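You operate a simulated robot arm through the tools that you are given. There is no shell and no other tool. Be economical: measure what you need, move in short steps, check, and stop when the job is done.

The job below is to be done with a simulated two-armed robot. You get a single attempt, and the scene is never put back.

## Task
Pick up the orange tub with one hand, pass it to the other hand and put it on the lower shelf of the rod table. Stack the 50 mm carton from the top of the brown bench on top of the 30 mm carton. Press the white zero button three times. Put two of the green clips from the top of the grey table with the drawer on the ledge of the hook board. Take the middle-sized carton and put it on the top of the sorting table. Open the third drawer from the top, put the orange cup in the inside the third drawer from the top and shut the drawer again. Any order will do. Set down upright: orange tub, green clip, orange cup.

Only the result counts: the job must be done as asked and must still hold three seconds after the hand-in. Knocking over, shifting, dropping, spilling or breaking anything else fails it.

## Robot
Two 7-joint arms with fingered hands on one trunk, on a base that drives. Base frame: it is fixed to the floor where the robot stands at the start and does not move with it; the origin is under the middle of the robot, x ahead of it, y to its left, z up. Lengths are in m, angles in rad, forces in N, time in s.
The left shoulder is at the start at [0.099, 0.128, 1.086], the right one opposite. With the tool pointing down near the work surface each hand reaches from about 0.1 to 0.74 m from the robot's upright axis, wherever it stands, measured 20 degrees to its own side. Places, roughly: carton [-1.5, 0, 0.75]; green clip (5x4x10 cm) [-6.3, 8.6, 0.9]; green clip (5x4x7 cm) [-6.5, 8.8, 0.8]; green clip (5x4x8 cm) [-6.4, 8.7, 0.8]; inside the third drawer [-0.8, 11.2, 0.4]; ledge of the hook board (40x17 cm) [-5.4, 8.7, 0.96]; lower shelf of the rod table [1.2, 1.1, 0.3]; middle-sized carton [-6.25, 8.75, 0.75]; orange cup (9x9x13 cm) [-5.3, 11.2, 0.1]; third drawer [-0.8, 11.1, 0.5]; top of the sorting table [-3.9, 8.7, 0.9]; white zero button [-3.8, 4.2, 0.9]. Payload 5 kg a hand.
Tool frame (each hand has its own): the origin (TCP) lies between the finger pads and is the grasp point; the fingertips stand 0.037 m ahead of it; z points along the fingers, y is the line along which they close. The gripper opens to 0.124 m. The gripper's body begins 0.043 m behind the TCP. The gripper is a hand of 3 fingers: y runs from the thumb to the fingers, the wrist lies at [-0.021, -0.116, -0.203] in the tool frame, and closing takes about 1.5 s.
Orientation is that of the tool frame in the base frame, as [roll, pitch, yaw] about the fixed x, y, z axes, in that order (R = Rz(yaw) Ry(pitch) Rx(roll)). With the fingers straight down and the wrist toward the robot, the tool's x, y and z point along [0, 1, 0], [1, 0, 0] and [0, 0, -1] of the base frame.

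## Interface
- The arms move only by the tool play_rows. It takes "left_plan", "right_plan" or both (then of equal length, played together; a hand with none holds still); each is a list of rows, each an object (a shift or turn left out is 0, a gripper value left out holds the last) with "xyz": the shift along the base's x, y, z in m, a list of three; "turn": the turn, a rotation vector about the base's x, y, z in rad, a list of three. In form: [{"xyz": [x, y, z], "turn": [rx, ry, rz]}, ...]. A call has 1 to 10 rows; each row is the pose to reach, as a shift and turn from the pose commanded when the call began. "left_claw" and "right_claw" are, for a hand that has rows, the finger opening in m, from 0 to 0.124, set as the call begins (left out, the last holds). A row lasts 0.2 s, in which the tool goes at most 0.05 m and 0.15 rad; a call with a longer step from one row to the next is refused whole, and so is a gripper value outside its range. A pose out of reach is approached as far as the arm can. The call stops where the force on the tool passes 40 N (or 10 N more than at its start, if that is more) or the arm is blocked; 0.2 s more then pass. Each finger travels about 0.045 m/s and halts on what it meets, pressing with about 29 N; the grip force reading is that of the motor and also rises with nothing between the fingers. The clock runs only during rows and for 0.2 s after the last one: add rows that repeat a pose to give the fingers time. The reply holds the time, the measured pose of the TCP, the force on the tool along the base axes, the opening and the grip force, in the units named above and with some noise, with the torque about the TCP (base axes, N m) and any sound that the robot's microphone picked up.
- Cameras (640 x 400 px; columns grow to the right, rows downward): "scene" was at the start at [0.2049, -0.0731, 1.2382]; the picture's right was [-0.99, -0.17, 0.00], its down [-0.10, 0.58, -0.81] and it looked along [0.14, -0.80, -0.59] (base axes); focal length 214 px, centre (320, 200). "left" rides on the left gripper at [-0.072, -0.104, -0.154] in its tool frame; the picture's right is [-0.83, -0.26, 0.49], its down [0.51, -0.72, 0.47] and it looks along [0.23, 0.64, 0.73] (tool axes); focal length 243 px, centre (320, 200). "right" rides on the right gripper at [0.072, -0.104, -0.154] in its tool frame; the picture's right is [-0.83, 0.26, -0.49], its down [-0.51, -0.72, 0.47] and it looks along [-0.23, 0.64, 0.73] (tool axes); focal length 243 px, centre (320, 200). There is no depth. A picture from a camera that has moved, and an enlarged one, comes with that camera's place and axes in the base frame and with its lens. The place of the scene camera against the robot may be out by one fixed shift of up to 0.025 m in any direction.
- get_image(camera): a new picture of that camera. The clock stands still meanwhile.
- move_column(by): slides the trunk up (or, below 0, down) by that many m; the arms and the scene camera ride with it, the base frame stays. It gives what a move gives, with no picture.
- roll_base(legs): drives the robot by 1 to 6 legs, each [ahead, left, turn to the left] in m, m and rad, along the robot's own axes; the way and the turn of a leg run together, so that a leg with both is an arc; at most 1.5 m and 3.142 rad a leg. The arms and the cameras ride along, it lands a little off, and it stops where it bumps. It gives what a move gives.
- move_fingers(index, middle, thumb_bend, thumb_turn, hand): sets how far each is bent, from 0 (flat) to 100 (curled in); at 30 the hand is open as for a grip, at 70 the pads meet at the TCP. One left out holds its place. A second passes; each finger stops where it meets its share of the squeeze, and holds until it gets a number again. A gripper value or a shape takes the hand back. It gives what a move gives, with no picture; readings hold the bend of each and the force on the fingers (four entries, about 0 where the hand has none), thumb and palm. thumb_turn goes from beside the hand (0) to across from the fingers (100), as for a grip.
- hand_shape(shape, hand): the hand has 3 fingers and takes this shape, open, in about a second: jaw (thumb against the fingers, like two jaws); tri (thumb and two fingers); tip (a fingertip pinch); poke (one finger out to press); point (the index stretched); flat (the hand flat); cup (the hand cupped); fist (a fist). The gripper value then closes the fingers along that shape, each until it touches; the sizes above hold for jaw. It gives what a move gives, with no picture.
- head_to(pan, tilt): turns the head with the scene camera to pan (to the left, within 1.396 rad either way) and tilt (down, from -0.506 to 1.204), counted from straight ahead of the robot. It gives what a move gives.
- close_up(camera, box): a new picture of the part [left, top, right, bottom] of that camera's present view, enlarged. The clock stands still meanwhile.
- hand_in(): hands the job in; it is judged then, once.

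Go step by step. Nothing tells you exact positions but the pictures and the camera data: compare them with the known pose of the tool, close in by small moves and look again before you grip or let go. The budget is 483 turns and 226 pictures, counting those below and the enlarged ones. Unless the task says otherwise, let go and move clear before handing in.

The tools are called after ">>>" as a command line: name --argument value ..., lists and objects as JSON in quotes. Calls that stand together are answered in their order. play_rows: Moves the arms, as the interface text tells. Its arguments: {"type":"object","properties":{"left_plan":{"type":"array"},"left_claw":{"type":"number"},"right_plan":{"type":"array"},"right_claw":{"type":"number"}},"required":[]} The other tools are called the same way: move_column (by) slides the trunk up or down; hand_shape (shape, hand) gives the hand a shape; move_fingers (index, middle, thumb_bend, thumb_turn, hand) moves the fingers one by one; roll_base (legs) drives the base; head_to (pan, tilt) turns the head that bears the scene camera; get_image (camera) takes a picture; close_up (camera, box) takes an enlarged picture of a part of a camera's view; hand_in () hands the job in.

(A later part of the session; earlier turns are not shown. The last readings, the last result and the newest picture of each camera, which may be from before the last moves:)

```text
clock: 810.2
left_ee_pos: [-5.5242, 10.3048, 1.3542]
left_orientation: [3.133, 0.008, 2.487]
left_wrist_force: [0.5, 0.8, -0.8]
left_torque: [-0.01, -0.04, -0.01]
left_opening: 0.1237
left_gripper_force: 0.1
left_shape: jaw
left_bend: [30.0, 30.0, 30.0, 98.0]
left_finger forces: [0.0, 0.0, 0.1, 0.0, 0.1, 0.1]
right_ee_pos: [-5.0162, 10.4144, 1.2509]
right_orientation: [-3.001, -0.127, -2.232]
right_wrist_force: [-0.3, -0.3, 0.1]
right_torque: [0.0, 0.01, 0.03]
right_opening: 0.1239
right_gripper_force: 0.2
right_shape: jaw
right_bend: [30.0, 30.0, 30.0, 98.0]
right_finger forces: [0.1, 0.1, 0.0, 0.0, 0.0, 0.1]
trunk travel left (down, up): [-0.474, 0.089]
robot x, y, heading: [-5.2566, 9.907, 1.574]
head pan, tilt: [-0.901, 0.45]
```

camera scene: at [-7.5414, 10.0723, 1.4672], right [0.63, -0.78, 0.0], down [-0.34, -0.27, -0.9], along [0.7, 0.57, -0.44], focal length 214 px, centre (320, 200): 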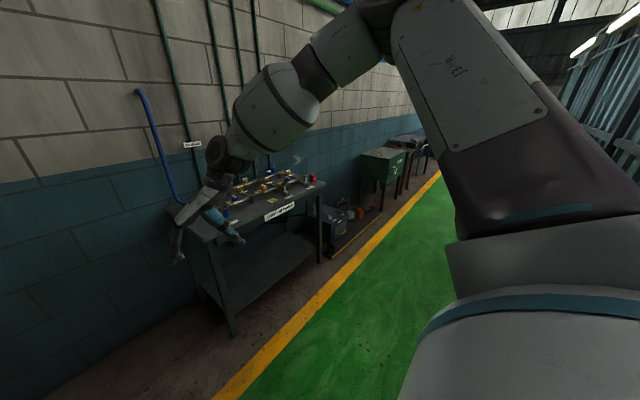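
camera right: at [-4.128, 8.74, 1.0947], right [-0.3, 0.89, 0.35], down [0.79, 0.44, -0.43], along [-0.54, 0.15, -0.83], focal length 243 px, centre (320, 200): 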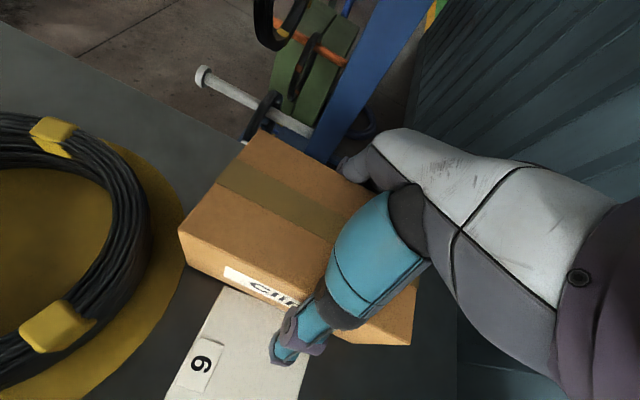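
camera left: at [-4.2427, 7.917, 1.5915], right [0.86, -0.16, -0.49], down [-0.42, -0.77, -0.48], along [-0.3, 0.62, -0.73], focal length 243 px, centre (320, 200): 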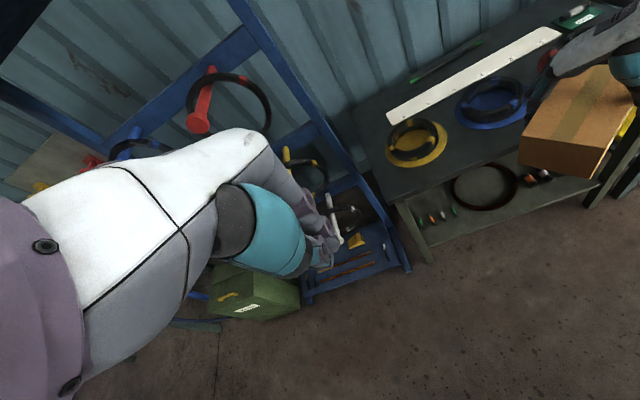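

>>> roll_base --legs '[[0.55, 0, 0]]'

>>> move_column --by -0.35

>>> head_to --pan 0.1 --tilt 0.85

>>> get_image --camera "scene"

```text
clock: 813.4
left_ee_pos: [-5.5227, 10.8668, 1.3553]
left_orientation: [3.132, 0.007, 2.486]
left_wrist_force: [-0.5, 0.4, -0.4]
left_torque: [0.0, 0.04, 0.03]
left_opening: 0.1235
left_gripper_force: 0.0
left_shape: jaw
left_bend: [30.0, 30.0, 30.0, 98.0]
left_finger forces: [0.1, 0.0, 0.1, 0.1, 0.0, 0.0]
right_ee_pos: [-5.0147, 10.9756, 1.252]
right_orientation: [-3.005, -0.125, -2.233]
right_wrist_force: [-0.1, -0.7, 0.3]
right_torque: [0.02, 0.0, 0.02]
right_opening: 0.1239
right_gripper_force: 0.0
right_shape: jaw
right_bend: [30.0, 30.0, 30.0, 98.0]
right_finger forces: [0.0, 0.1, 0.1, 0.0, 0.1, 0.0]
trunk travel left (down, up): [-0.474, 0.089]
robot x, y, heading: [-5.2579, 10.4688, 1.571]
head pan, tilt: [-0.901, 0.45]
```

```text
clock: 816.9
left_ee_pos: [-5.5247, 10.868, 1.0048]
left_orientation: [3.133, 0.007, 2.485]
left_wrist_force: [1.0, -0.5, -0.4]
left_torque: [0.02, 0.0, -0.04]
left_opening: 0.1238
left_gripper_force: 0.0
left_shape: jaw
left_bend: [30.0, 30.0, 30.0, 98.0]
left_finger forces: [0.0, 0.0, 0.0, 0.0, 0.1, 0.1]
right_ee_pos: [-5.0163, 10.9757, 0.9015]
right_orientation: [-3.0, -0.127, -2.235]
right_wrist_force: [-0.3, -0.7, 0.2]
right_torque: [0.0, 0.01, 0.02]
right_opening: 0.1238
right_gripper_force: 0.0
right_shape: jaw
right_bend: [30.0, 30.0, 30.0, 98.0]
right_finger forces: [0.0, 0.0, 0.0, 0.1, 0.1, 0.0]
trunk travel left (down, up): [-0.124, 0.439]
robot x, y, heading: [-5.2577, 10.4686, 1.572]
head pan, tilt: [-0.901, 0.45]
```

```text
clock: 818.1
left_ee_pos: [-5.524, 10.8679, 1.0046]
left_orientation: [3.133, 0.009, 2.486]
left_wrist_force: [-0.4, -0.2, -0.6]
left_torque: [-0.01, 0.0, 0.01]
left_opening: 0.1235
left_gripper_force: 0.0
left_shape: jaw
left_bend: [30.0, 30.0, 30.0, 98.0]
left_finger forces: [0.0, 0.0, 0.1, 0.0, 0.0, 0.0]
right_ee_pos: [-5.0159, 10.9768, 0.9005]
right_orientation: [-3.002, -0.125, -2.233]
right_wrist_force: [0.1, -1.3, -0.3]
right_torque: [-0.03, -0.01, -0.04]
right_opening: 0.124
right_gripper_force: 0.0
right_shape: jaw
right_bend: [30.0, 30.0, 30.0, 98.0]
right_finger forces: [0.0, 0.0, 0.0, 0.0, 0.0, 0.0]
trunk travel left (down, up): [-0.124, 0.439]
robot x, y, heading: [-5.2585, 10.4717, 1.573]
head pan, tilt: [0.099, 0.85]
```

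```text
18 pictures are left
camera scene: at [-5.2527, 10.7937, 1.0467], right [1.0, 0.1, 0.0], down [0.07, -0.75, -0.66], along [-0.07, 0.66, -0.75], focal length 214 px, centre (320, 200)
```

scene: 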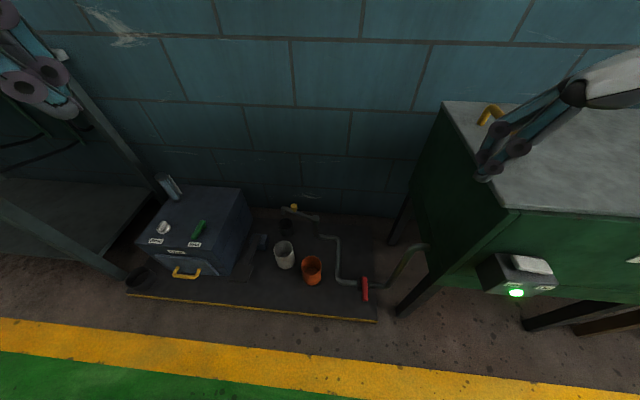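

Cup ≈ [−5.338, 11.20]; white cup is to its left, a pipe to its right, so I'll grip front-to-back. Tuck the right hand back and bring the left hand above the cup.

>>> play_rows --left_plan '[{"xyz": [0.02, 0.025, -0.01], "turn": [0, 0, 0.07]}, {"xyz": [0.04, 0.05, -0.02], "turn": [0, 0, 0.14]}, {"xyz": [0.06, 0.075, -0.04], "turn": [0, 0, 0.21]}, {"xyz": [0.08, 0.1, -0.06], "turn": [0, 0, 0.28]}, {"xyz": [0.1, 0.125, -0.08], "turn": [0, 0, 0.35]}, {"xyz": [0.12, 0.15, -0.1], "turn": [0, 0, 0.42]}, {"xyz": [0.14, 0.175, -0.13], "turn": [0, 0, 0.49]}, {"xyz": [0.16, 0.2, -0.16], "turn": [0, 0, 0.56]}, {"xyz": [0.175, 0.225, -0.19], "turn": [0, 0, 0.6]}, {"xyz": [0.186, 0.25, -0.22], "turn": [0, 0, 0.6]}]' --right_plan '[{"xyz": [0, -0.03, 0.02]}, {"xyz": [0, -0.06, 0.04]}, {"xyz": [0, -0.09, 0.06]}, {"xyz": [0, -0.12, 0.08]}, {"xyz": [0, -0.15, 0.1]}, {"xyz": [0, -0.18, 0.12]}, {"xyz": [0, -0.21, 0.14]}, {"xyz": [0, -0.23, 0.16]}, {"xyz": [0, -0.23, 0.18]}, {"xyz": [0, -0.23, 0.2]}]'

```text
clock: 820.3
left_ee_pos: [-5.3374, 11.1186, 0.7853]
left_orientation: [3.134, 0.01, 3.086]
left_wrist_force: [-0.3, 0.3, -0.3]
left_torque: [-0.02, -0.03, 0.0]
left_opening: 0.1241
left_gripper_force: 0.1
left_shape: jaw
left_bend: [30.0, 30.0, 30.0, 98.0]
left_finger forces: [0.1, 0.0, 0.1, 0.0, 0.0, 0.1]
left hand out of reach, approached as far as the arm can: row 2, 3, 4, 5, 6
right_ee_pos: [-5.0153, 10.7452, 1.1021]
right_orientation: [-3.002, -0.128, -2.234]
right_wrist_force: [0.6, -0.5, -0.5]
right_torque: [-0.03, -0.01, 0.0]
right_opening: 0.1236
right_gripper_force: 0.1
right_shape: jaw
right_bend: [30.0, 30.0, 30.0, 98.0]
right_finger forces: [0.1, 0.0, 0.1, 0.0, 0.1, 0.0]
trunk travel left (down, up): [-0.124, 0.439]
robot x, y, heading: [-5.2569, 10.4716, 1.574]
head pan, tilt: [0.099, 0.85]
```

>>> roll_base --legs '[[0.08, 0, 0]]'

>>> move_column --by -0.12

>>> play_rows --left_plan '[{"xyz": [0, 0, -0.04]}, {"xyz": [0, 0, -0.08]}, {"xyz": [0, 0, -0.12]}, {"xyz": [0, 0, -0.16]}, {"xyz": [0, 0, -0.2]}, {"xyz": [0, 0, -0.24]}, {"xyz": [0, 0, -0.28]}, {"xyz": [0, 0, -0.32]}]'

>>> get_image --camera "left"

```text
clock: 821.4
left_ee_pos: [-5.3385, 11.1966, 0.7871]
left_orientation: [3.132, 0.009, 3.086]
left_wrist_force: [0.6, -0.4, 0.0]
left_torque: [-0.03, -0.01, 0.05]
left_opening: 0.1237
left_gripper_force: 0.0
left_shape: jaw
left_bend: [30.0, 30.0, 30.0, 98.0]
left_finger forces: [0.1, 0.0, 0.0, 0.1, 0.0, 0.0]
right_ee_pos: [-5.0142, 10.8266, 1.101]
right_orientation: [-3.004, -0.128, -2.235]
right_wrist_force: [0.4, -0.2, 0.1]
right_torque: [-0.04, -0.01, -0.01]
right_opening: 0.1239
right_gripper_force: 0.0
right_shape: jaw
right_bend: [30.0, 30.0, 30.0, 98.0]
right_finger forces: [0.0, 0.0, 0.0, 0.0, 0.1, 0.0]
trunk travel left (down, up): [-0.124, 0.439]
robot x, y, heading: [-5.2594, 10.5514, 1.57]
head pan, tilt: [0.099, 0.85]
```

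```text
clock: 822.9
left_ee_pos: [-5.3373, 11.1977, 0.6664]
left_orientation: [3.132, 0.008, 3.085]
left_wrist_force: [-0.4, 0.0, 0.6]
left_torque: [0.01, 0.02, -0.01]
left_opening: 0.1239
left_gripper_force: 0.0
left_shape: jaw
left_bend: [30.0, 30.0, 30.0, 98.0]
left_finger forces: [0.0, 0.0, 0.0, 0.1, 0.0, 0.1]
right_ee_pos: [-5.0149, 10.8245, 0.9821]
right_orientation: [-3.005, -0.125, -2.232]
right_wrist_force: [-0.3, -0.4, 0.3]
right_torque: [0.03, -0.02, 0.02]
right_opening: 0.124
right_gripper_force: 0.1
right_shape: jaw
right_bend: [30.0, 30.0, 30.0, 98.0]
right_finger forces: [0.0, 0.1, 0.0, 0.0, 0.0, 0.0]
trunk travel left (down, up): [-0.004, 0.559]
robot x, y, heading: [-5.2586, 10.5488, 1.573]
head pan, tilt: [0.099, 0.85]
```

```text
clock: 824.7
left_ee_pos: [-5.3396, 11.1988, 0.3455]
left_orientation: [3.133, 0.007, 3.084]
left_wrist_force: [-0.1, -0.5, -0.9]
left_torque: [0.03, -0.04, -0.01]
left_opening: 0.1241
left_gripper_force: 0.0
left_shape: jaw
left_bend: [30.0, 30.0, 30.0, 98.0]
left_finger forces: [0.0, 0.1, 0.0, 0.0, 0.1, 0.0]
right_ee_pos: [-5.0135, 10.8254, 0.9813]
right_orientation: [-3.003, -0.127, -2.235]
right_wrist_force: [1.1, 0.5, 0.4]
right_torque: [-0.01, 0.02, 0.0]
right_opening: 0.124
right_gripper_force: 0.0
right_shape: jaw
right_bend: [30.0, 30.0, 30.0, 98.0]
right_finger forces: [0.0, 0.1, 0.0, 0.0, 0.0, 0.0]
trunk travel left (down, up): [-0.004, 0.559]
robot x, y, heading: [-5.2532, 10.5511, 1.569]
head pan, tilt: [0.099, 0.85]
```

```text
17 pictures are left
camera left: at [-5.274, 11.0886, 0.4981], right [0.82, -0.3, -0.49], down [-0.54, -0.69, -0.48], along [-0.19, 0.66, -0.73], focal length 243 px, centre (320, 200)
```

left: 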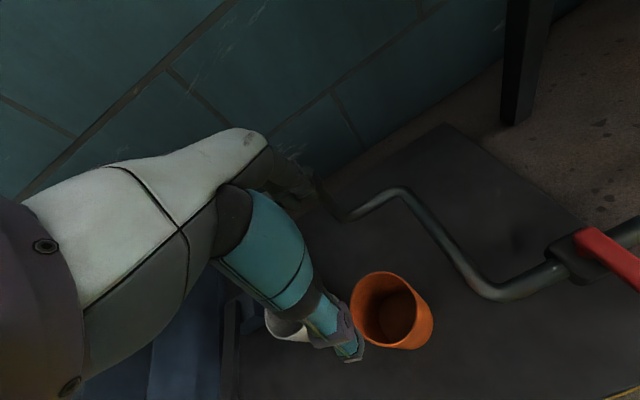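

Cup rim centre ≈ [−5.337, 11.175]. Shift back 2.4 cm and descend to grip height.

>>> play_rows --left_plan '[{"xyz": [0.001, -0.012, -0.02]}, {"xyz": [0.002, -0.024, -0.05]}, {"xyz": [0.002, -0.024, -0.09]}, {"xyz": [0.002, -0.024, -0.125]}]'

>>> get_image --camera "left"

```text
clock: 825.7
left_ee_pos: [-5.3195, 11.1872, 0.233]
left_orientation: [-3.127, -0.012, 3.1]
left_wrist_force: [0.0, 0.1, -0.7]
left_torque: [-0.01, 0.0, -0.03]
left_opening: 0.1236
left_gripper_force: 0.0
left_shape: jaw
left_bend: [30.0, 30.0, 30.0, 98.0]
left_finger forces: [0.0, 0.1, 0.1, 0.0, 0.1, 0.1]
left hand out of reach, approached as far as the arm can: row 3, 4
right_ee_pos: [-5.0143, 10.8271, 0.9812]
right_orientation: [-3.0, -0.127, -2.234]
right_wrist_force: [0.3, 0.6, -0.2]
right_torque: [-0.03, 0.0, 0.03]
right_opening: 0.124
right_gripper_force: 0.1
right_shape: jaw
right_bend: [30.0, 30.0, 30.0, 98.0]
right_finger forces: [0.0, 0.1, 0.2, 0.0, 0.2, 0.0]
trunk travel left (down, up): [-0.004, 0.559]
robot x, y, heading: [-5.2554, 10.549, 1.571]
head pan, tilt: [0.099, 0.85]
```

```text
16 pictures are left
camera left: at [-5.2488, 11.081, 0.3889], right [0.81, -0.3, -0.5], down [-0.54, -0.71, -0.46], along [-0.21, 0.64, -0.74], focal length 243 px, centre (320, 200)
```

left: 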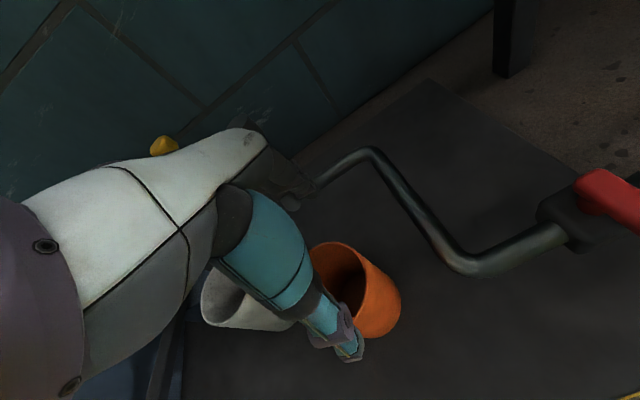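

At the reach limit; shifting the base right so the cup lies more to the arm's own side.

>>> play_rows --left_plan '[{"xyz": [0, 0, 0.04]}]'

>>> roll_base --legs '[[0.03, -0.12, 0]]'

>>> play_rows --left_plan '[{"xyz": [-0.035, -0.01, 0]}, {"xyz": [-0.07, -0.02, 0]}, {"xyz": [-0.105, -0.035, 0]}, {"xyz": [-0.138, -0.042, 0]}, {"xyz": [-0.138, -0.042, -0.03]}, {"xyz": [-0.138, -0.042, -0.06]}, {"xyz": [-0.138, -0.042, -0.09]}]'

```text
clock: 826.1
left_ee_pos: [-5.3159, 11.1867, 0.2756]
left_orientation: [3.135, 0.005, 3.085]
left_wrist_force: [-0.6, 0.4, 0.8]
left_torque: [0.0, 0.0, -0.03]
left_opening: 0.1236
left_gripper_force: 0.0
left_shape: jaw
left_bend: [30.0, 30.0, 30.0, 98.0]
left_finger forces: [0.0, 0.0, 0.1, 0.0, 0.0, 0.1]
right_ee_pos: [-5.0147, 10.8243, 0.9819]
right_orientation: [-3.002, -0.127, -2.234]
right_wrist_force: [-1.1, -0.2, -0.7]
right_torque: [0.0, 0.0, 0.03]
right_opening: 0.124
right_gripper_force: 0.1
right_shape: jaw
right_bend: [30.0, 30.0, 30.0, 98.0]
right_finger forces: [0.0, 0.1, 0.0, 0.0, 0.1, 0.1]
trunk travel left (down, up): [-0.004, 0.559]
robot x, y, heading: [-5.2553, 10.5495, 1.568]
head pan, tilt: [0.099, 0.85]
```

```text
clock: 827.8
left_ee_pos: [-5.1952, 11.2167, 0.2752]
left_orientation: [3.134, 0.01, 3.089]
left_wrist_force: [-0.7, -0.1, 0.2]
left_torque: [-0.02, 0.02, -0.02]
left_opening: 0.1239
left_gripper_force: 0.0
left_shape: jaw
left_bend: [30.0, 30.0, 30.0, 98.0]
left_finger forces: [0.0, 0.1, 0.1, 0.0, 0.0, 0.0]
right_ee_pos: [-4.8929, 10.8558, 0.9813]
right_orientation: [-3.003, -0.127, -2.232]
right_wrist_force: [-0.5, 0.2, 0.0]
right_torque: [0.01, 0.0, -0.01]
right_opening: 0.1239
right_gripper_force: 0.0
right_shape: jaw
right_bend: [30.0, 30.0, 30.0, 98.0]
right_finger forces: [0.0, 0.0, 0.0, 0.0, 0.1, 0.0]
trunk travel left (down, up): [-0.004, 0.559]
robot x, y, heading: [-5.1358, 10.5757, 1.575]
head pan, tilt: [0.099, 0.85]
```

```text
clock: 829.4
left_ee_pos: [-5.3118, 11.2126, 0.3088]
left_orientation: [-3.101, -0.016, 3.102]
left_wrist_force: [0.1, 0.3, -1.1]
left_torque: [-0.03, 0.01, -0.01]
left_opening: 0.1239
left_gripper_force: 0.0
left_shape: jaw
left_bend: [30.0, 30.0, 30.0, 98.0]
left_finger forces: [0.0, 0.0, 0.0, 0.0, 0.0, 0.0]
left hand out of reach, approached as far as the arm can: row 1, 2, 3, 4, 5, 6, 7
right_ee_pos: [-4.8937, 10.8561, 0.9826]
right_orientation: [-3.003, -0.126, -2.232]
right_wrist_force: [0.2, 0.0, 0.5]
right_torque: [-0.02, 0.02, 0.07]
right_opening: 0.1241
right_gripper_force: 0.2
right_shape: jaw
right_bend: [30.0, 30.0, 30.0, 98.0]
right_finger forces: [0.0, 0.1, 0.0, 0.0, 0.0, 0.1]
trunk travel left (down, up): [-0.004, 0.559]
robot x, y, heading: [-5.1362, 10.5789, 1.581]
head pan, tilt: [0.099, 0.85]
```

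That made it worse; a position farther back and more to the middle should help.

>>> roll_base --legs '[[-0.16, 0.16, 0]]'

>>> play_rows --left_plan '[{"xyz": [0.03, 0.025, 0.0]}, {"xyz": [0.06, 0.05, 0.0]}, {"xyz": [0.09, 0.075, 0]}, {"xyz": [0.115, 0.1, 0]}, {"xyz": [0.135, 0.12, 0]}, {"xyz": [0.135, 0.12, -0.04]}, {"xyz": [0.135, 0.12, -0.08]}]'

```text
clock: 831.5
left_ee_pos: [-5.4724, 11.054, 0.3085]
left_orientation: [-3.099, -0.015, 3.102]
left_wrist_force: [0.1, 0.4, -0.1]
left_torque: [0.03, -0.01, 0.01]
left_opening: 0.1238
left_gripper_force: 0.0
left_shape: jaw
left_bend: [30.0, 30.0, 30.0, 98.0]
left_finger forces: [0.1, 0.0, 0.1, 0.0, 0.1, 0.1]
right_ee_pos: [-5.0553, 10.6961, 0.9823]
right_orientation: [-3.004, -0.126, -2.234]
right_wrist_force: [-1.0, 0.5, 0.6]
right_torque: [0.04, -0.02, 0.0]
right_opening: 0.1242
right_gripper_force: 0.0
right_shape: jaw
right_bend: [30.0, 30.0, 30.0, 98.0]
right_finger forces: [0.0, 0.0, 0.0, 0.0, 0.0, 0.0]
trunk travel left (down, up): [-0.004, 0.559]
robot x, y, heading: [-5.2957, 10.4205, 1.569]
head pan, tilt: [0.099, 0.85]
```

```text
clock: 833.1
left_ee_pos: [-5.3384, 11.173, 0.2268]
left_orientation: [-3.1, -0.015, 3.103]
left_wrist_force: [0.2, 0.2, 1.2]
left_torque: [0.0, 0.0, -0.01]
left_opening: 0.124
left_gripper_force: 0.1
left_shape: jaw
left_bend: [30.0, 30.0, 30.0, 98.0]
left_finger forces: [0.0, 0.1, 0.1, 0.0, 0.0, 0.0]
right_ee_pos: [-5.0547, 10.6952, 0.982]
right_orientation: [-3.002, -0.128, -2.231]
right_wrist_force: [0.1, -0.1, -0.2]
right_torque: [-0.01, -0.03, 0.04]
right_opening: 0.124
right_gripper_force: 0.0
right_shape: jaw
right_bend: [30.0, 30.0, 30.0, 98.0]
right_finger forces: [0.0, 0.1, 0.1, 0.0, 0.0, 0.1]
trunk travel left (down, up): [-0.004, 0.559]
robot x, y, heading: [-5.2965, 10.4196, 1.573]
head pan, tilt: [0.099, 0.85]
```

Now it reaches. Continue down to grip height.

>>> play_rows --left_plan '[{"xyz": [0, 0, -0.03]}, {"xyz": [0, 0, -0.06]}, {"xyz": [0, 0, -0.083]}]'

>>> get_image --camera "left"

```text
clock: 833.9
left_ee_pos: [-5.3381, 11.1732, 0.1467]
left_orientation: [-3.1, -0.015, 3.102]
left_wrist_force: [1.3, 2.2, 1.8]
left_torque: [0.06, -0.01, -0.05]
left_opening: 0.1242
left_gripper_force: 0.1
left_shape: jaw
left_bend: [30.0, 30.0, 30.0, 98.0]
left_finger forces: [2.2, 0.0, 0.0, 0.0, 0.1, 0.0]
right_ee_pos: [-5.0545, 10.6973, 0.9812]
right_orientation: [-3.003, -0.126, -2.233]
right_wrist_force: [-1.1, 0.0, 0.1]
right_torque: [0.05, -0.02, -0.01]
right_opening: 0.124
right_gripper_force: 0.1
right_shape: jaw
right_bend: [30.0, 30.0, 30.0, 98.0]
right_finger forces: [0.0, 0.0, 0.1, 0.0, 0.0, 0.0]
trunk travel left (down, up): [-0.004, 0.559]
robot x, y, heading: [-5.2981, 10.4209, 1.573]
head pan, tilt: [0.099, 0.85]
```

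```text
15 pictures are left
camera left: at [-5.2659, 11.0726, 0.3022], right [0.81, -0.31, -0.49], down [-0.54, -0.72, -0.43], along [-0.22, 0.62, -0.75], focal length 243 px, centre (320, 200)
```

left: 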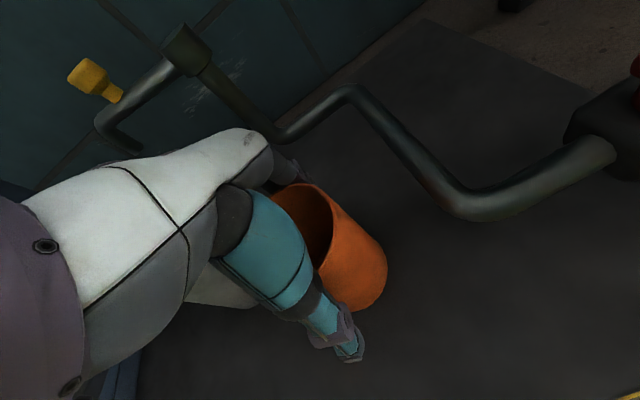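

The cup is between thumb and fingers. Close.

>>> play_rows --left_plan '[{"xyz": [0, 0, 0]}, {"xyz": [0, 0, 0]}, {"xyz": [0, 0, 0]}, {"xyz": [0, 0, 0]}, {"xyz": [0, 0, 0]}, {"xyz": [0, 0, 0]}]' --left_claw 0.05

>>> play_rows --left_plan '[{"xyz": [0, 0, 0.015]}, {"xyz": [0, 0, 0.04]}, {"xyz": [0, 0, 0.08]}, {"xyz": [0, 0, 0.12]}, {"xyz": [0, 0, 0.16]}, {"xyz": [0, 0, 0.2]}]'

>>> get_image --camera "left"

```text
clock: 835.3
left_ee_pos: [-5.337, 11.1733, 0.1452]
left_orientation: [-3.098, -0.016, 3.103]
left_wrist_force: [0.9, -0.3, 0.2]
left_torque: [0.01, -0.02, 0.03]
left_opening: 0.079
left_gripper_force: 29.3
left_shape: jaw
left_bend: [73.0, 39.0, 63.0, 100.0]
left_finger forces: [14.8, 9.4, 0.0, 0.1, 27.0, 0.0]
right_ee_pos: [-5.0545, 10.6965, 0.9802]
right_orientation: [-3.003, -0.128, -2.232]
right_wrist_force: [-0.7, 0.3, 0.0]
right_torque: [-0.01, -0.01, 0.04]
right_opening: 0.1242
right_gripper_force: 0.0
right_shape: jaw
right_bend: [30.0, 30.0, 30.0, 98.0]
right_finger forces: [0.1, 0.0, 0.0, 0.0, 0.1, 0.1]
trunk travel left (down, up): [-0.004, 0.559]
robot x, y, heading: [-5.2981, 10.4187, 1.574]
head pan, tilt: [0.099, 0.85]
```

```text
clock: 836.7
left_ee_pos: [-5.338, 11.1728, 0.3473]
left_orientation: [-3.097, -0.018, 3.101]
left_wrist_force: [1.2, -0.2, -3.9]
left_torque: [-0.05, -0.05, 0.01]
left_opening: 0.0789
left_gripper_force: 28.9
left_shape: jaw
left_bend: [73.0, 39.0, 63.0, 100.0]
left_finger forces: [15.0, 9.7, 0.0, 0.0, 26.8, 0.0]
right_ee_pos: [-5.0539, 10.6964, 0.9817]
right_orientation: [-3.003, -0.128, -2.232]
right_wrist_force: [-0.8, -0.3, 0.0]
right_torque: [0.0, 0.01, -0.02]
right_opening: 0.1242
right_gripper_force: 0.2
right_shape: jaw
right_bend: [30.0, 30.0, 30.0, 98.0]
right_finger forces: [0.0, 0.0, 0.0, 0.1, 0.0, 0.0]
trunk travel left (down, up): [-0.004, 0.559]
robot x, y, heading: [-5.2987, 10.4224, 1.571]
head pan, tilt: [0.099, 0.85]
```

```text
14 pictures are left
camera left: at [-5.2673, 11.072, 0.5018], right [0.81, -0.32, -0.49], down [-0.54, -0.72, -0.43], along [-0.22, 0.62, -0.75], focal length 243 px, centre (320, 200)
```

left: 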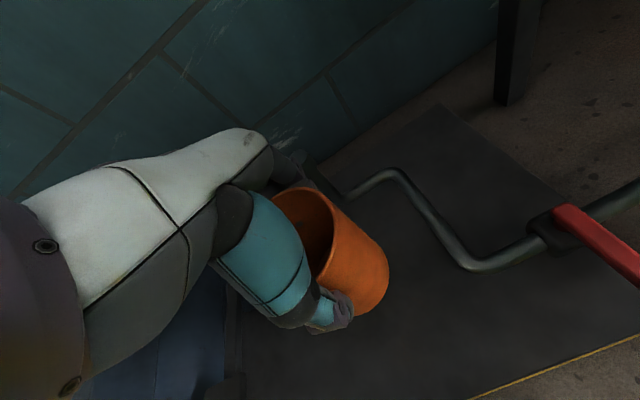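

The cup is held upright. Raise the trunk and drive along the walkway to the drawer cabinet.

>>> move_column --by 0.4

>>> roll_base --legs '[[-0.55, 0, 0], [0, -1.4, 0], [0, -1.4, 0], [0, -1.2, 0]]'

>>> head_to --pan -0.3 --tilt 0.55

>>> get_image --camera "scene"

```text
clock: 840.5
left_ee_pos: [-5.3387, 11.1724, 0.7449]
left_orientation: [-3.098, -0.016, 3.102]
left_wrist_force: [0.3, -0.9, -3.1]
left_torque: [-0.02, 0.0, -0.02]
left_opening: 0.0788
left_gripper_force: 28.6
left_shape: jaw
left_bend: [73.0, 39.0, 63.0, 100.0]
left_finger forces: [15.0, 9.6, 0.1, 0.1, 26.5, 0.1]
right_ee_pos: [-5.0546, 10.6966, 1.3811]
right_orientation: [-3.003, -0.128, -2.232]
right_wrist_force: [-0.5, 0.2, -0.2]
right_torque: [-0.02, 0.01, 0.0]
right_opening: 0.1239
right_gripper_force: 0.0
right_shape: jaw
right_bend: [30.0, 30.0, 30.0, 98.0]
right_finger forces: [0.0, 0.0, 0.0, 0.1, 0.0, 0.0]
trunk travel left (down, up): [-0.404, 0.159]
robot x, y, heading: [-5.2973, 10.4144, 1.576]
head pan, tilt: [0.099, 0.85]
```

```text
clock: 878.0
left_ee_pos: [-1.4119, 10.7601, 0.7453]
left_orientation: [-3.097, -0.014, -3.112]
left_wrist_force: [-0.1, -0.1, -3.2]
left_torque: [0.01, -0.04, 0.02]
left_opening: 0.079
left_gripper_force: 29.3
left_shape: jaw
left_bend: [73.0, 39.0, 63.0, 100.0]
left_finger forces: [15.1, 9.7, 0.0, 0.0, 26.4, 0.0]
right_ee_pos: [-1.0947, 10.3045, 1.3823]
right_orientation: [-3.002, -0.128, -2.163]
right_wrist_force: [0.7, 1.0, 0.4]
right_torque: [0.01, 0.02, -0.02]
right_opening: 0.1238
right_gripper_force: 0.1
right_shape: jaw
right_bend: [30.0, 30.0, 30.0, 98.0]
right_finger forces: [0.0, 0.1, 0.1, 0.1, 0.0, 0.0]
trunk travel left (down, up): [-0.404, 0.159]
robot x, y, heading: [-1.3184, 10.0112, 1.638]
head pan, tilt: [0.099, 0.85]
```

```text
clock: 878.9
left_ee_pos: [-1.412, 10.7611, 0.7445]
left_orientation: [-3.098, -0.016, -3.111]
left_wrist_force: [-0.3, 0.4, -2.5]
left_torque: [-0.03, -0.05, -0.02]
left_opening: 0.0788
left_gripper_force: 29.0
left_shape: jaw
left_bend: [73.0, 39.0, 63.0, 100.0]
left_finger forces: [15.1, 9.7, 0.0, 0.1, 26.5, 0.2]
right_ee_pos: [-1.0953, 10.305, 1.3809]
right_orientation: [-3.003, -0.128, -2.163]
right_wrist_force: [-0.6, 0.2, -0.9]
right_torque: [0.02, -0.02, -0.05]
right_opening: 0.124
right_gripper_force: 0.0
right_shape: jaw
right_bend: [30.0, 30.0, 30.0, 98.0]
right_finger forces: [0.1, 0.0, 0.0, 0.0, 0.1, 0.0]
trunk travel left (down, up): [-0.404, 0.159]
robot x, y, heading: [-1.3189, 10.0093, 1.644]
head pan, tilt: [-0.3, 0.55]
```

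```text
13 pictures are left
camera scene: at [-1.2962, 10.2581, 1.3767], right [0.97, -0.23, 0.0], down [-0.12, -0.51, -0.85], along [0.19, 0.83, -0.52], focal length 214 px, centre (320, 200)
```

scene: 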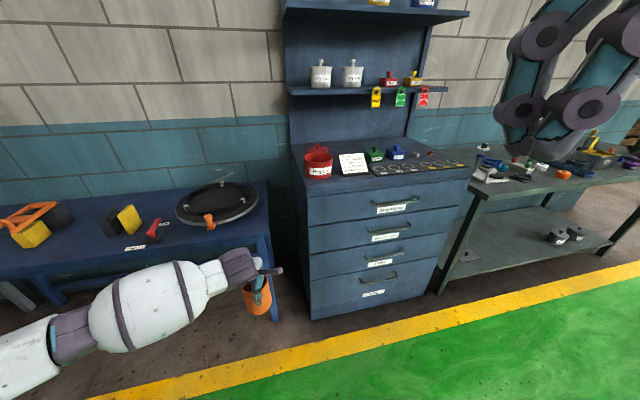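

The cabinet has four drawers. Zoom in on them.

>>> close_up --camera "scene" --box '[290, 170, 490, 320]'

```text
2.67 times, centred on (390, 245) of scene
camera zoom: at [-1.2962, 10.2581, 1.3767], right [0.97, -0.23, 0.0], down [-0.12, -0.51, -0.85], along [0.19, 0.83, -0.52], focal length 572 px, centre (133, 80)
```

zoom: 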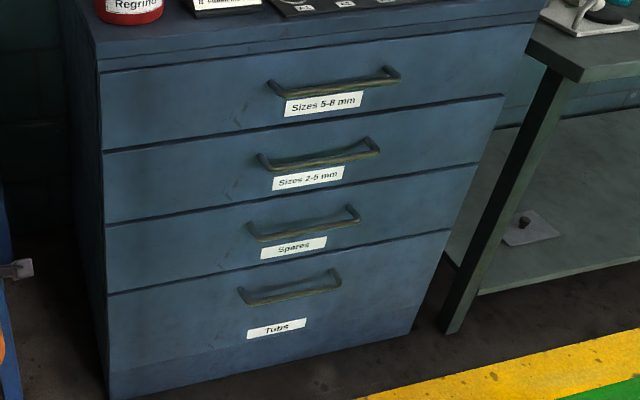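

Third drawer "Spares": handle bar ≈ [−0.786, 10.98, 0.53], front plane y≈11.02. I'll square up, bring the cup back, and prepare the right hand (yaw, then tilt forward) to grip the bar.

>>> roll_base --legs '[[0, 0, -0.07]]'

>>> play_rows --left_plan '[{"xyz": [-0.01, -0.02, 0.02]}, {"xyz": [-0.02, -0.04, 0.05]}, {"xyz": [-0.03, -0.06, 0.08]}, {"xyz": [-0.04, -0.08, 0.11]}, {"xyz": [-0.05, -0.1, 0.14]}, {"xyz": [-0.06, -0.12, 0.17]}, {"xyz": [-0.07, -0.14, 0.2]}, {"xyz": [-0.08, -0.15, 0.22]}]' --right_plan '[{"xyz": [0.03, 0.02, -0.02], "turn": [0, 0, -0.1]}, {"xyz": [0.06, 0.04, -0.04], "turn": [0, 0, -0.2]}, {"xyz": [0.09, 0.06, -0.06], "turn": [0, 0, -0.3]}, {"xyz": [0.11, 0.08, -0.08], "turn": [0, 0, -0.4]}, {"xyz": [0.13, 0.1, -0.1], "turn": [0, 0, -0.5]}, {"xyz": [0.13, 0.12, -0.13], "turn": [0, 0, -0.6]}, {"xyz": [0.13, 0.14, -0.16], "turn": [0, 0, -0.64]}, {"xyz": [0.13, 0.16, -0.2], "turn": [0, 0, -0.64]}]'

```text
clock: 879.8
left_ee_pos: [-1.3594, 10.766, 0.7449]
left_orientation: [-3.099, -0.016, 3.102]
left_wrist_force: [0.6, 0.6, -3.7]
left_torque: [-0.01, 0.0, 0.02]
left_opening: 0.0789
left_gripper_force: 29.0
left_shape: jaw
left_bend: [73.0, 39.0, 63.0, 100.0]
left_finger forces: [15.1, 9.7, 0.0, 0.0, 26.5, 0.1]
right_ee_pos: [-1.0771, 10.2889, 1.3822]
right_orientation: [-3.0, -0.127, -2.233]
right_wrist_force: [0.8, -0.7, -0.1]
right_torque: [-0.04, -0.02, -0.01]
right_opening: 0.1242
right_gripper_force: 0.1
right_shape: jaw
right_bend: [30.0, 30.0, 30.0, 98.0]
right_finger forces: [0.0, 0.1, 0.1, 0.1, 0.0, 0.1]
trunk travel left (down, up): [-0.404, 0.159]
robot x, y, heading: [-1.3132, 10.0098, 1.572]
head pan, tilt: [-0.3, 0.55]
```

```text
clock: 881.6
left_ee_pos: [-1.4368, 10.6178, 0.9659]
left_orientation: [-3.096, -0.017, 3.102]
left_wrist_force: [-0.3, 0.8, -3.9]
left_torque: [-0.01, 0.01, -0.01]
left_opening: 0.0789
left_gripper_force: 29.3
left_shape: jaw
left_bend: [73.0, 39.0, 63.0, 100.0]
left_finger forces: [15.3, 9.8, 0.0, 0.0, 26.5, 0.1]
right_ee_pos: [-0.9451, 10.4496, 1.1784]
right_orientation: [-3.0, -0.128, -2.873]
right_wrist_force: [-1.0, 0.1, -0.1]
right_torque: [-0.01, 0.0, 0.02]
right_opening: 0.124
right_gripper_force: 0.1
right_shape: jaw
right_bend: [30.0, 30.0, 30.0, 98.0]
right_finger forces: [0.0, 0.0, 0.0, 0.0, 0.0, 0.0]
trunk travel left (down, up): [-0.404, 0.159]
robot x, y, heading: [-1.3195, 10.0146, 1.573]
head pan, tilt: [-0.3, 0.55]
```

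Yaw done. Now tilt the right hand forward.

>>> play_rows --right_plan '[{"xyz": [0, 0.015, -0.02], "turn": [0.14, 0, 0]}, {"xyz": [0, 0.03, -0.04], "turn": [0.28, 0, 0]}, {"xyz": [0, 0.045, -0.06], "turn": [0.42, 0, 0]}, {"xyz": [0, 0.06, -0.08], "turn": [0.56, 0, 0]}, {"xyz": [0, 0.075, -0.1], "turn": [0.7, 0, 0]}, {"xyz": [0, 0.09, -0.12], "turn": [0.84, 0, 0]}, {"xyz": [0, 0.1, -0.14], "turn": [0.98, 0, 0]}, {"xyz": [0, 0.1, -0.16], "turn": [1.12, 0, 0]}, {"xyz": [0, 0.1, -0.18], "turn": [1.26, 0, 0]}]'

```text
clock: 883.6
left_ee_pos: [-1.4356, 10.6166, 0.965]
left_orientation: [-3.1, -0.018, 3.102]
left_wrist_force: [-0.4, 0.8, -2.6]
left_torque: [-0.03, -0.01, 0.01]
left_opening: 0.0788
left_gripper_force: 29.2
left_shape: jaw
left_bend: [73.0, 39.0, 63.0, 100.0]
left_finger forces: [15.3, 9.8, 0.0, 0.0, 26.4, 0.0]
right_ee_pos: [-0.9462, 10.5498, 1.0014]
right_orientation: [2.058, 0.212, -2.936]
right_wrist_force: [-0.4, -0.4, -0.4]
right_torque: [0.0, 0.04, 0.03]
right_opening: 0.124
right_gripper_force: 0.2
right_shape: jaw
right_bend: [30.0, 30.0, 30.0, 98.0]
right_finger forces: [0.0, 0.1, 0.0, 0.0, 0.0, 0.0]
right hand out of reach, approached as far as the arm can: row 3, 4, 5, 6, 7
trunk travel left (down, up): [-0.404, 0.159]
robot x, y, heading: [-1.3155, 10.0138, 1.575]
head pan, tilt: [-0.3, 0.55]
```

The right hand now points forward with fingers above and thumb below. Raise the cup hand, extend and lower the right hand.

>>> play_rows --left_plan '[{"xyz": [0, 0, 0.035]}, {"xyz": [0, 0, 0.07]}, {"xyz": [0, 0, 0.105]}, {"xyz": [0, 0, 0.14]}, {"xyz": [0, 0, 0.175]}, {"xyz": [0, 0, 0.21]}, {"xyz": [0, 0, 0.245]}, {"xyz": [0, 0, 0.28]}]' --right_plan '[{"xyz": [0, 0.012, -0.03]}, {"xyz": [0, 0.025, -0.06]}, {"xyz": [0, 0.037, -0.09]}, {"xyz": [0, 0.05, -0.12]}, {"xyz": [0, 0.062, -0.15]}, {"xyz": [0, 0.075, -0.18]}, {"xyz": [0, 0.087, -0.21]}, {"xyz": [0, 0.1, -0.24]}]'

>>> move_column --by -0.2

```text
clock: 885.4
left_ee_pos: [-1.4387, 10.6178, 1.2445]
left_orientation: [-3.097, -0.019, 3.1]
left_wrist_force: [0.5, -0.9, -3.3]
left_torque: [-0.03, 0.03, -0.01]
left_opening: 0.0784
left_gripper_force: 28.9
left_shape: jaw
left_bend: [73.0, 39.0, 63.0, 100.0]
left_finger forces: [15.3, 9.7, 0.0, 0.0, 26.2, 0.0]
right_ee_pos: [-0.9445, 10.6479, 0.7606]
right_orientation: [2.06, 0.212, -2.934]
right_wrist_force: [0.2, -0.1, -0.3]
right_torque: [0.0, 0.0, 0.0]
right_opening: 0.124
right_gripper_force: 0.0
right_shape: jaw
right_bend: [30.0, 30.0, 30.0, 98.0]
right_finger forces: [0.1, 0.0, 0.0, 0.0, 0.0, 0.0]
trunk travel left (down, up): [-0.404, 0.159]
robot x, y, heading: [-1.3198, 10.0139, 1.571]
head pan, tilt: [-0.3, 0.55]
```

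```text
clock: 887.5
left_ee_pos: [-1.4395, 10.6149, 1.0461]
left_orientation: [-3.101, -0.018, 3.103]
left_wrist_force: [-0.5, 0.3, -2.9]
left_torque: [-0.02, -0.02, 0.02]
left_opening: 0.0786
left_gripper_force: 28.9
left_shape: jaw
left_bend: [73.0, 39.0, 63.0, 100.0]
left_finger forces: [15.4, 9.7, 0.0, 0.1, 26.2, 0.1]
right_ee_pos: [-0.9463, 10.6486, 0.5621]
right_orientation: [2.06, 0.214, -2.936]
right_wrist_force: [0.0, 0.1, 0.3]
right_torque: [-0.03, 0.03, 0.0]
right_opening: 0.1243
right_gripper_force: 0.1
right_shape: jaw
right_bend: [30.0, 30.0, 30.0, 98.0]
right_finger forces: [0.0, 0.0, 0.1, 0.0, 0.1, 0.1]
trunk travel left (down, up): [-0.204, 0.359]
robot x, y, heading: [-1.3188, 10.0108, 1.572]
head pan, tilt: [-0.3, 0.55]
```

Works well. Approach: right 0.16, forward 0.2, and look with the right camera.

>>> roll_base --legs '[[0.2, -0.16, 0]]'

>>> get_image --camera "right"

```text
clock: 889.6
left_ee_pos: [-1.2781, 10.8125, 1.0453]
left_orientation: [-3.098, -0.017, 3.102]
left_wrist_force: [0.5, 0.2, -4.0]
left_torque: [-0.04, -0.02, -0.02]
left_opening: 0.0785
left_gripper_force: 29.0
left_shape: jaw
left_bend: [73.0, 39.0, 63.0, 100.0]
left_finger forces: [15.3, 9.7, 0.1, 0.0, 26.3, 0.0]
right_ee_pos: [-0.7856, 10.8444, 0.5619]
right_orientation: [2.061, 0.213, -2.933]
right_wrist_force: [0.3, -0.1, 0.3]
right_torque: [0.04, 0.02, 0.0]
right_opening: 0.124
right_gripper_force: 0.0
right_shape: jaw
right_bend: [30.0, 30.0, 30.0, 98.0]
right_finger forces: [0.1, 0.1, 0.1, 0.0, 0.0, 0.0]
trunk travel left (down, up): [-0.204, 0.359]
robot x, y, heading: [-1.1572, 10.2084, 1.575]
head pan, tilt: [-0.3, 0.55]
```

```text
11 pictures are left
camera right: at [-0.8128, 10.6518, 0.5277], right [0.76, -0.16, 0.63], down [0.65, 0.21, -0.73], along [-0.02, 0.96, 0.27], focal length 243 px, centre (320, 200)
```

right: 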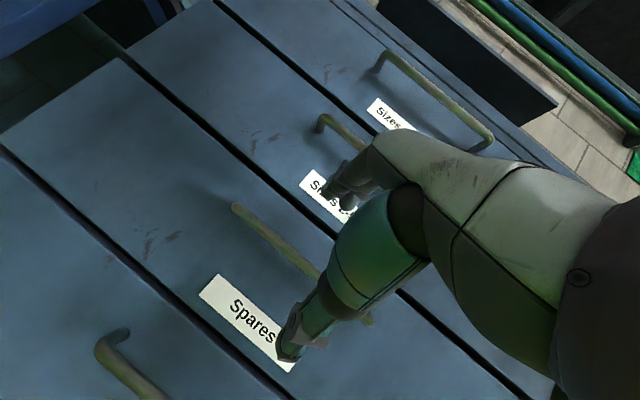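

The bar is at z≈0.537, centred well. Advance so it lies between thumb and fingers.

>>> play_rows --right_plan '[{"xyz": [0, 0.03, -0.01]}, {"xyz": [0, 0.06, -0.02]}, {"xyz": [0, 0.09, -0.022]}, {"xyz": [0, 0.11, -0.022]}, {"xyz": [0, 0.125, -0.022]}]'

>>> play_rows --right_plan '[{"xyz": [0, 0, 0]}, {"xyz": [0, 0, 0]}, {"xyz": [0, 0, 0]}, {"xyz": [0, 0, 0]}, {"xyz": [0, 0, 0]}, {"xyz": [0, 0, 0]}, {"xyz": [0, 0, 0]}, {"xyz": [0, 0, 0]}]' --right_claw 0.0

```text
clock: 890.5
left_ee_pos: [-1.2785, 10.8099, 1.0458]
left_orientation: [-3.099, -0.017, 3.099]
left_wrist_force: [-0.4, 0.0, -3.0]
left_torque: [-0.01, -0.04, -0.01]
left_opening: 0.0782
left_gripper_force: 29.5
left_shape: jaw
left_bend: [73.0, 39.0, 63.0, 100.0]
left_finger forces: [15.4, 9.7, 0.1, 0.0, 26.2, 0.0]
right_ee_pos: [-0.7841, 10.9349, 0.5427]
right_orientation: [2.057, 0.214, -2.932]
right_wrist_force: [1.7, -19.3, 3.2]
right_torque: [1.37, 0.17, -0.02]
right_opening: 0.1225
right_gripper_force: 0.1
right_shape: jaw
right_bend: [30.0, 30.0, 30.0, 98.0]
right_finger forces: [0.1, 30.5, 0.0, 0.0, 0.0, 0.0]
trunk travel left (down, up): [-0.204, 0.359]
robot x, y, heading: [-1.1568, 10.2073, 1.569]
head pan, tilt: [-0.3, 0.55]
stopped in row 4 (right hand): the force on the tool passed its limit at 62 N (the readings are from after the stop); the commanded pose is now the measured one
```

```text
clock: 892.3
left_ee_pos: [-1.2789, 10.8102, 1.0461]
left_orientation: [-3.098, -0.017, 3.102]
left_wrist_force: [1.0, 1.3, -3.1]
left_torque: [-0.01, -0.02, -0.02]
left_opening: 0.0784
left_gripper_force: 29.4
left_shape: jaw
left_bend: [73.0, 39.0, 63.0, 100.0]
left_finger forces: [15.3, 9.9, 0.1, 0.0, 26.2, 0.0]
right_ee_pos: [-0.7839, 10.9355, 0.542]
right_orientation: [2.056, 0.215, -2.935]
right_wrist_force: [1.4, -21.7, 6.8]
right_torque: [2.32, 0.37, -0.03]
right_opening: 0.0348
right_gripper_force: 29.8
right_shape: jaw
right_bend: [73.0, 30.0, 71.0, 100.0]
right_finger forces: [16.2, 55.2, 0.0, 0.0, 24.9, 0.0]
trunk travel left (down, up): [-0.204, 0.359]
robot x, y, heading: [-1.158, 10.2114, 1.569]
head pan, tilt: [-0.3, 0.55]
```

>>> get_image --camera "right"

```text
10 pictures are left
camera right: at [-0.812, 10.7432, 0.5078], right [0.76, -0.16, 0.63], down [0.65, 0.22, -0.73], along [-0.02, 0.96, 0.27], focal length 243 px, centre (320, 200)
```

right: 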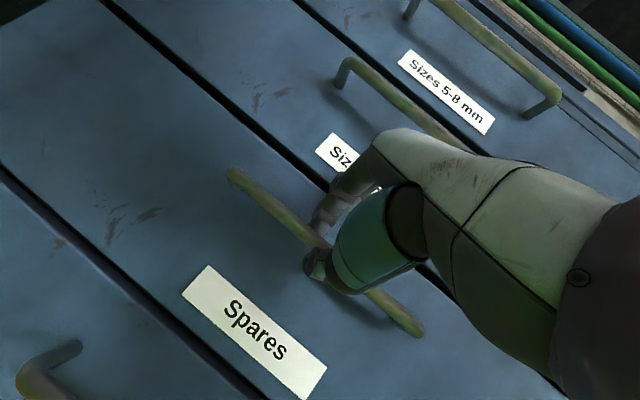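

The bar is held between index and thumb. Pull gently.

>>> play_rows --right_plan '[{"xyz": [0, -0.015, 0]}, {"xyz": [0, -0.03, 0]}, {"xyz": [0, -0.045, 0]}, {"xyz": [0, -0.06, 0]}]'

>>> get_image --camera "right"

```text
clock: 893.3
left_ee_pos: [-1.2777, 10.8114, 1.0461]
left_orientation: [-3.1, -0.018, 3.1]
left_wrist_force: [0.1, 0.6, -3.5]
left_torque: [0.02, -0.03, -0.03]
left_opening: 0.0785
left_gripper_force: 28.8
left_shape: jaw
left_bend: [73.0, 39.0, 63.0, 100.0]
left_finger forces: [15.3, 9.8, 0.1, 0.1, 26.2, 0.2]
right_ee_pos: [-0.7839, 10.8769, 0.5419]
right_orientation: [2.056, 0.213, -2.938]
right_wrist_force: [1.7, -2.2, 4.4]
right_torque: [1.34, 0.3, -0.04]
right_opening: 0.0349
right_gripper_force: 28.5
right_shape: jaw
right_bend: [73.0, 30.0, 71.0, 100.0]
right_finger forces: [17.4, 19.4, 0.0, 0.0, 25.2, 0.0]
trunk travel left (down, up): [-0.204, 0.359]
robot x, y, heading: [-1.159, 10.2079, 1.565]
head pan, tilt: [-0.3, 0.55]
```

```text
9 pictures are left
camera right: at [-0.8118, 10.6831, 0.5077], right [0.76, -0.16, 0.63], down [0.65, 0.22, -0.73], along [-0.02, 0.96, 0.27], focal length 243 px, centre (320, 200)
```

right: 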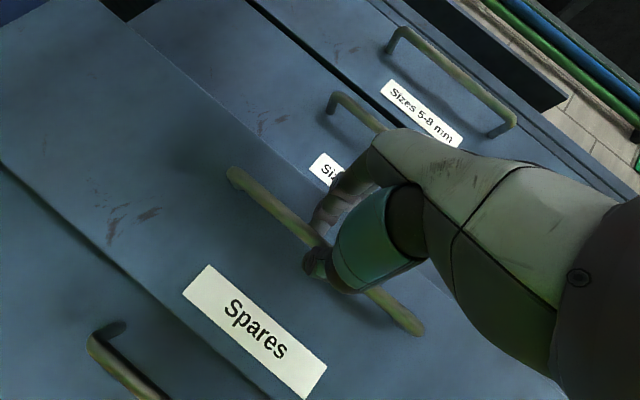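

The drawer is coming out. Pull further by driving back.

>>> roll_base --legs '[[-0.21, 0, 0]]'

```text
clock: 894.9
left_ee_pos: [-1.2784, 10.6023, 1.0458]
left_orientation: [-3.097, -0.016, 3.101]
left_wrist_force: [0.2, 0.4, -3.4]
left_torque: [0.01, -0.06, 0.03]
left_opening: 0.0785
left_gripper_force: 29.3
left_shape: jaw
left_bend: [73.0, 39.0, 63.0, 100.0]
left_finger forces: [15.3, 9.8, 0.0, 0.0, 26.2, 0.0]
right_ee_pos: [-0.7838, 10.668, 0.5421]
right_orientation: [2.057, 0.214, -2.934]
right_wrist_force: [-0.8, 2.3, 1.4]
right_torque: [0.92, 0.18, -0.03]
right_opening: 0.0349
right_gripper_force: 29.0
right_shape: jaw
right_bend: [73.0, 30.0, 71.0, 100.0]
right_finger forces: [18.4, 16.1, 0.1, 0.0, 25.7, 0.1]
trunk travel left (down, up): [-0.204, 0.359]
robot x, y, heading: [-1.16, 9.9986, 1.574]
head pan, tilt: [-0.3, 0.55]
```

>>> roll_base --legs '[[-0.06, 0, 0]]'

>>> play_rows --right_plan '[{"xyz": [0, 0, 0]}, {"xyz": [0, 0, 0]}, {"xyz": [0, 0, 0]}, {"xyz": [0, 0, 0]}, {"xyz": [0, 0, 0]}, {"xyz": [0, 0, 0]}, {"xyz": [0, -0.03, 0]}, {"xyz": [0, -0.06, 0]}, {"xyz": [0, -0.1, 0]}]' --right_claw 0.124

>>> head_to --pan -0.4 --tilt 0.75

>>> get_image --camera "scene"

```text
clock: 895.9
left_ee_pos: [-1.2785, 10.5431, 1.0466]
left_orientation: [-3.098, -0.017, 3.101]
left_wrist_force: [0.1, 0.2, -3.3]
left_torque: [0.05, -0.01, 0.01]
left_opening: 0.0784
left_gripper_force: 29.0
left_shape: jaw
left_bend: [73.0, 39.0, 63.0, 100.0]
left_finger forces: [15.4, 9.8, 0.0, 0.0, 26.4, 0.0]
right_ee_pos: [-0.7839, 10.6097, 0.5432]
right_orientation: [2.056, 0.214, -2.936]
right_wrist_force: [1.8, 0.7, 1.5]
right_torque: [0.91, 0.16, -0.11]
right_opening: 0.0347
right_gripper_force: 28.7
right_shape: jaw
right_bend: [73.0, 30.0, 71.0, 100.0]
right_finger forces: [18.2, 15.9, 0.1, 0.0, 25.4, 0.0]
trunk travel left (down, up): [-0.204, 0.359]
robot x, y, heading: [-1.1541, 9.9406, 1.571]
head pan, tilt: [-0.3, 0.55]
```

```text
clock: 897.9
left_ee_pos: [-1.2784, 10.542, 1.0469]
left_orientation: [-3.098, -0.016, 3.101]
left_wrist_force: [-0.6, -1.0, -4.0]
left_torque: [0.01, -0.05, -0.01]
left_opening: 0.0782
left_gripper_force: 29.4
left_shape: jaw
left_bend: [73.0, 39.0, 63.0, 100.0]
left_finger forces: [15.4, 9.8, 0.1, 0.0, 26.4, 0.0]
right_ee_pos: [-0.786, 10.5098, 0.5412]
right_orientation: [2.056, 0.215, -2.935]
right_wrist_force: [-0.5, -0.2, 0.1]
right_torque: [-0.01, 0.01, -0.02]
right_opening: 0.1239
right_gripper_force: 0.1
right_shape: jaw
right_bend: [30.0, 30.0, 30.0, 98.0]
right_finger forces: [0.0, 0.1, 0.0, 0.0, 0.1, 0.1]
trunk travel left (down, up): [-0.204, 0.359]
robot x, y, heading: [-1.1597, 9.9402, 1.571]
head pan, tilt: [-0.3, 0.55]
```

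```text
clock: 898.6
left_ee_pos: [-1.2787, 10.5445, 1.0458]
left_orientation: [-3.098, -0.014, 3.101]
left_wrist_force: [-0.1, 1.1, -3.4]
left_torque: [0.0, -0.01, 0.0]
left_opening: 0.0786
left_gripper_force: 29.1
left_shape: jaw
left_bend: [73.0, 39.0, 63.0, 100.0]
left_finger forces: [15.4, 9.8, 0.0, 0.0, 26.3, 0.1]
right_ee_pos: [-0.7859, 10.5113, 0.542]
right_orientation: [2.057, 0.214, -2.934]
right_wrist_force: [0.4, 0.7, 0.1]
right_torque: [0.02, 0.0, 0.02]
right_opening: 0.1239
right_gripper_force: 0.0
right_shape: jaw
right_bend: [30.0, 30.0, 30.0, 98.0]
right_finger forces: [0.0, 0.0, 0.1, 0.0, 0.0, 0.0]
trunk travel left (down, up): [-0.204, 0.359]
robot x, y, heading: [-1.161, 9.9424, 1.571]
head pan, tilt: [-0.4, 0.75]
```

```text
8 pictures are left
camera scene: at [-1.1138, 10.2311, 1.1502], right [0.92, -0.39, 0.0], down [-0.26, -0.63, -0.73], along [0.28, 0.67, -0.68], focal length 214 px, centre (320, 200)
```

scene: 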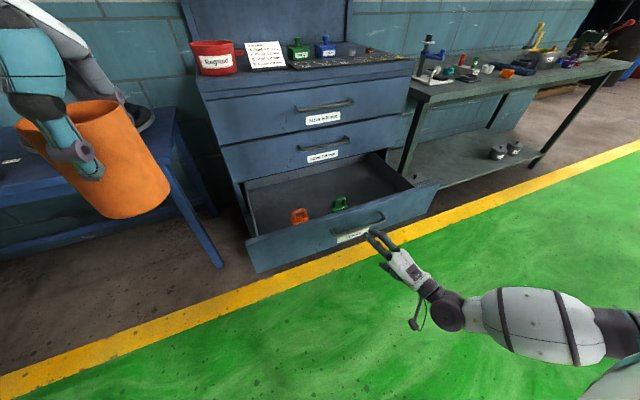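

The drawer is open with an orange and a green item inside; the right part is free (x≈−0.575, y≈10.83). Pull the right hand back, then move the base right.

>>> play_rows --right_plan '[{"xyz": [0, -0.03, 0.02]}, {"xyz": [0, -0.06, 0.04]}, {"xyz": [0, -0.09, 0.06]}, {"xyz": [0, -0.12, 0.08]}]'

>>> roll_base --legs '[[0, -0.705, 0]]'

```text
clock: 899.6
left_ee_pos: [-1.2789, 10.5435, 1.0447]
left_orientation: [-3.097, -0.017, 3.101]
left_wrist_force: [-0.1, 0.0, -3.6]
left_torque: [0.03, 0.0, 0.02]
left_opening: 0.0782
left_gripper_force: 29.3
left_shape: jaw
left_bend: [73.0, 39.0, 63.0, 100.0]
left_finger forces: [15.3, 9.8, 0.0, 0.0, 26.3, 0.0]
right_ee_pos: [-0.7853, 10.3889, 0.6213]
right_orientation: [2.056, 0.214, -2.935]
right_wrist_force: [1.4, -0.7, -0.9]
right_torque: [-0.04, -0.02, 0.0]
right_opening: 0.124
right_gripper_force: 0.0
right_shape: jaw
right_bend: [30.0, 30.0, 30.0, 98.0]
right_finger forces: [0.0, 0.1, 0.0, 0.1, 0.0, 0.1]
trunk travel left (down, up): [-0.204, 0.359]
robot x, y, heading: [-1.1574, 9.9412, 1.566]
head pan, tilt: [-0.4, 0.75]
```

```text
clock: 906.2
left_ee_pos: [-0.564, 10.54, 1.0455]
left_orientation: [-3.097, -0.018, 3.085]
left_wrist_force: [-0.1, 0.0, -3.3]
left_torque: [-0.01, -0.03, -0.04]
left_opening: 0.0784
left_gripper_force: 29.1
left_shape: jaw
left_bend: [73.0, 39.0, 63.0, 100.0]
left_finger forces: [15.4, 9.9, 0.1, 0.0, 26.2, 0.0]
right_ee_pos: [-0.0728, 10.3792, 0.6223]
right_orientation: [2.056, 0.214, -2.951]
right_wrist_force: [-0.7, -0.6, -0.7]
right_torque: [0.01, 0.03, 0.04]
right_opening: 0.1236
right_gripper_force: 0.1
right_shape: jaw
right_bend: [30.0, 30.0, 30.0, 98.0]
right_finger forces: [0.0, 0.1, 0.1, 0.1, 0.0, 0.1]
trunk travel left (down, up): [-0.204, 0.359]
robot x, y, heading: [-0.4542, 9.9373, 1.561]
head pan, tilt: [-0.4, 0.75]
```

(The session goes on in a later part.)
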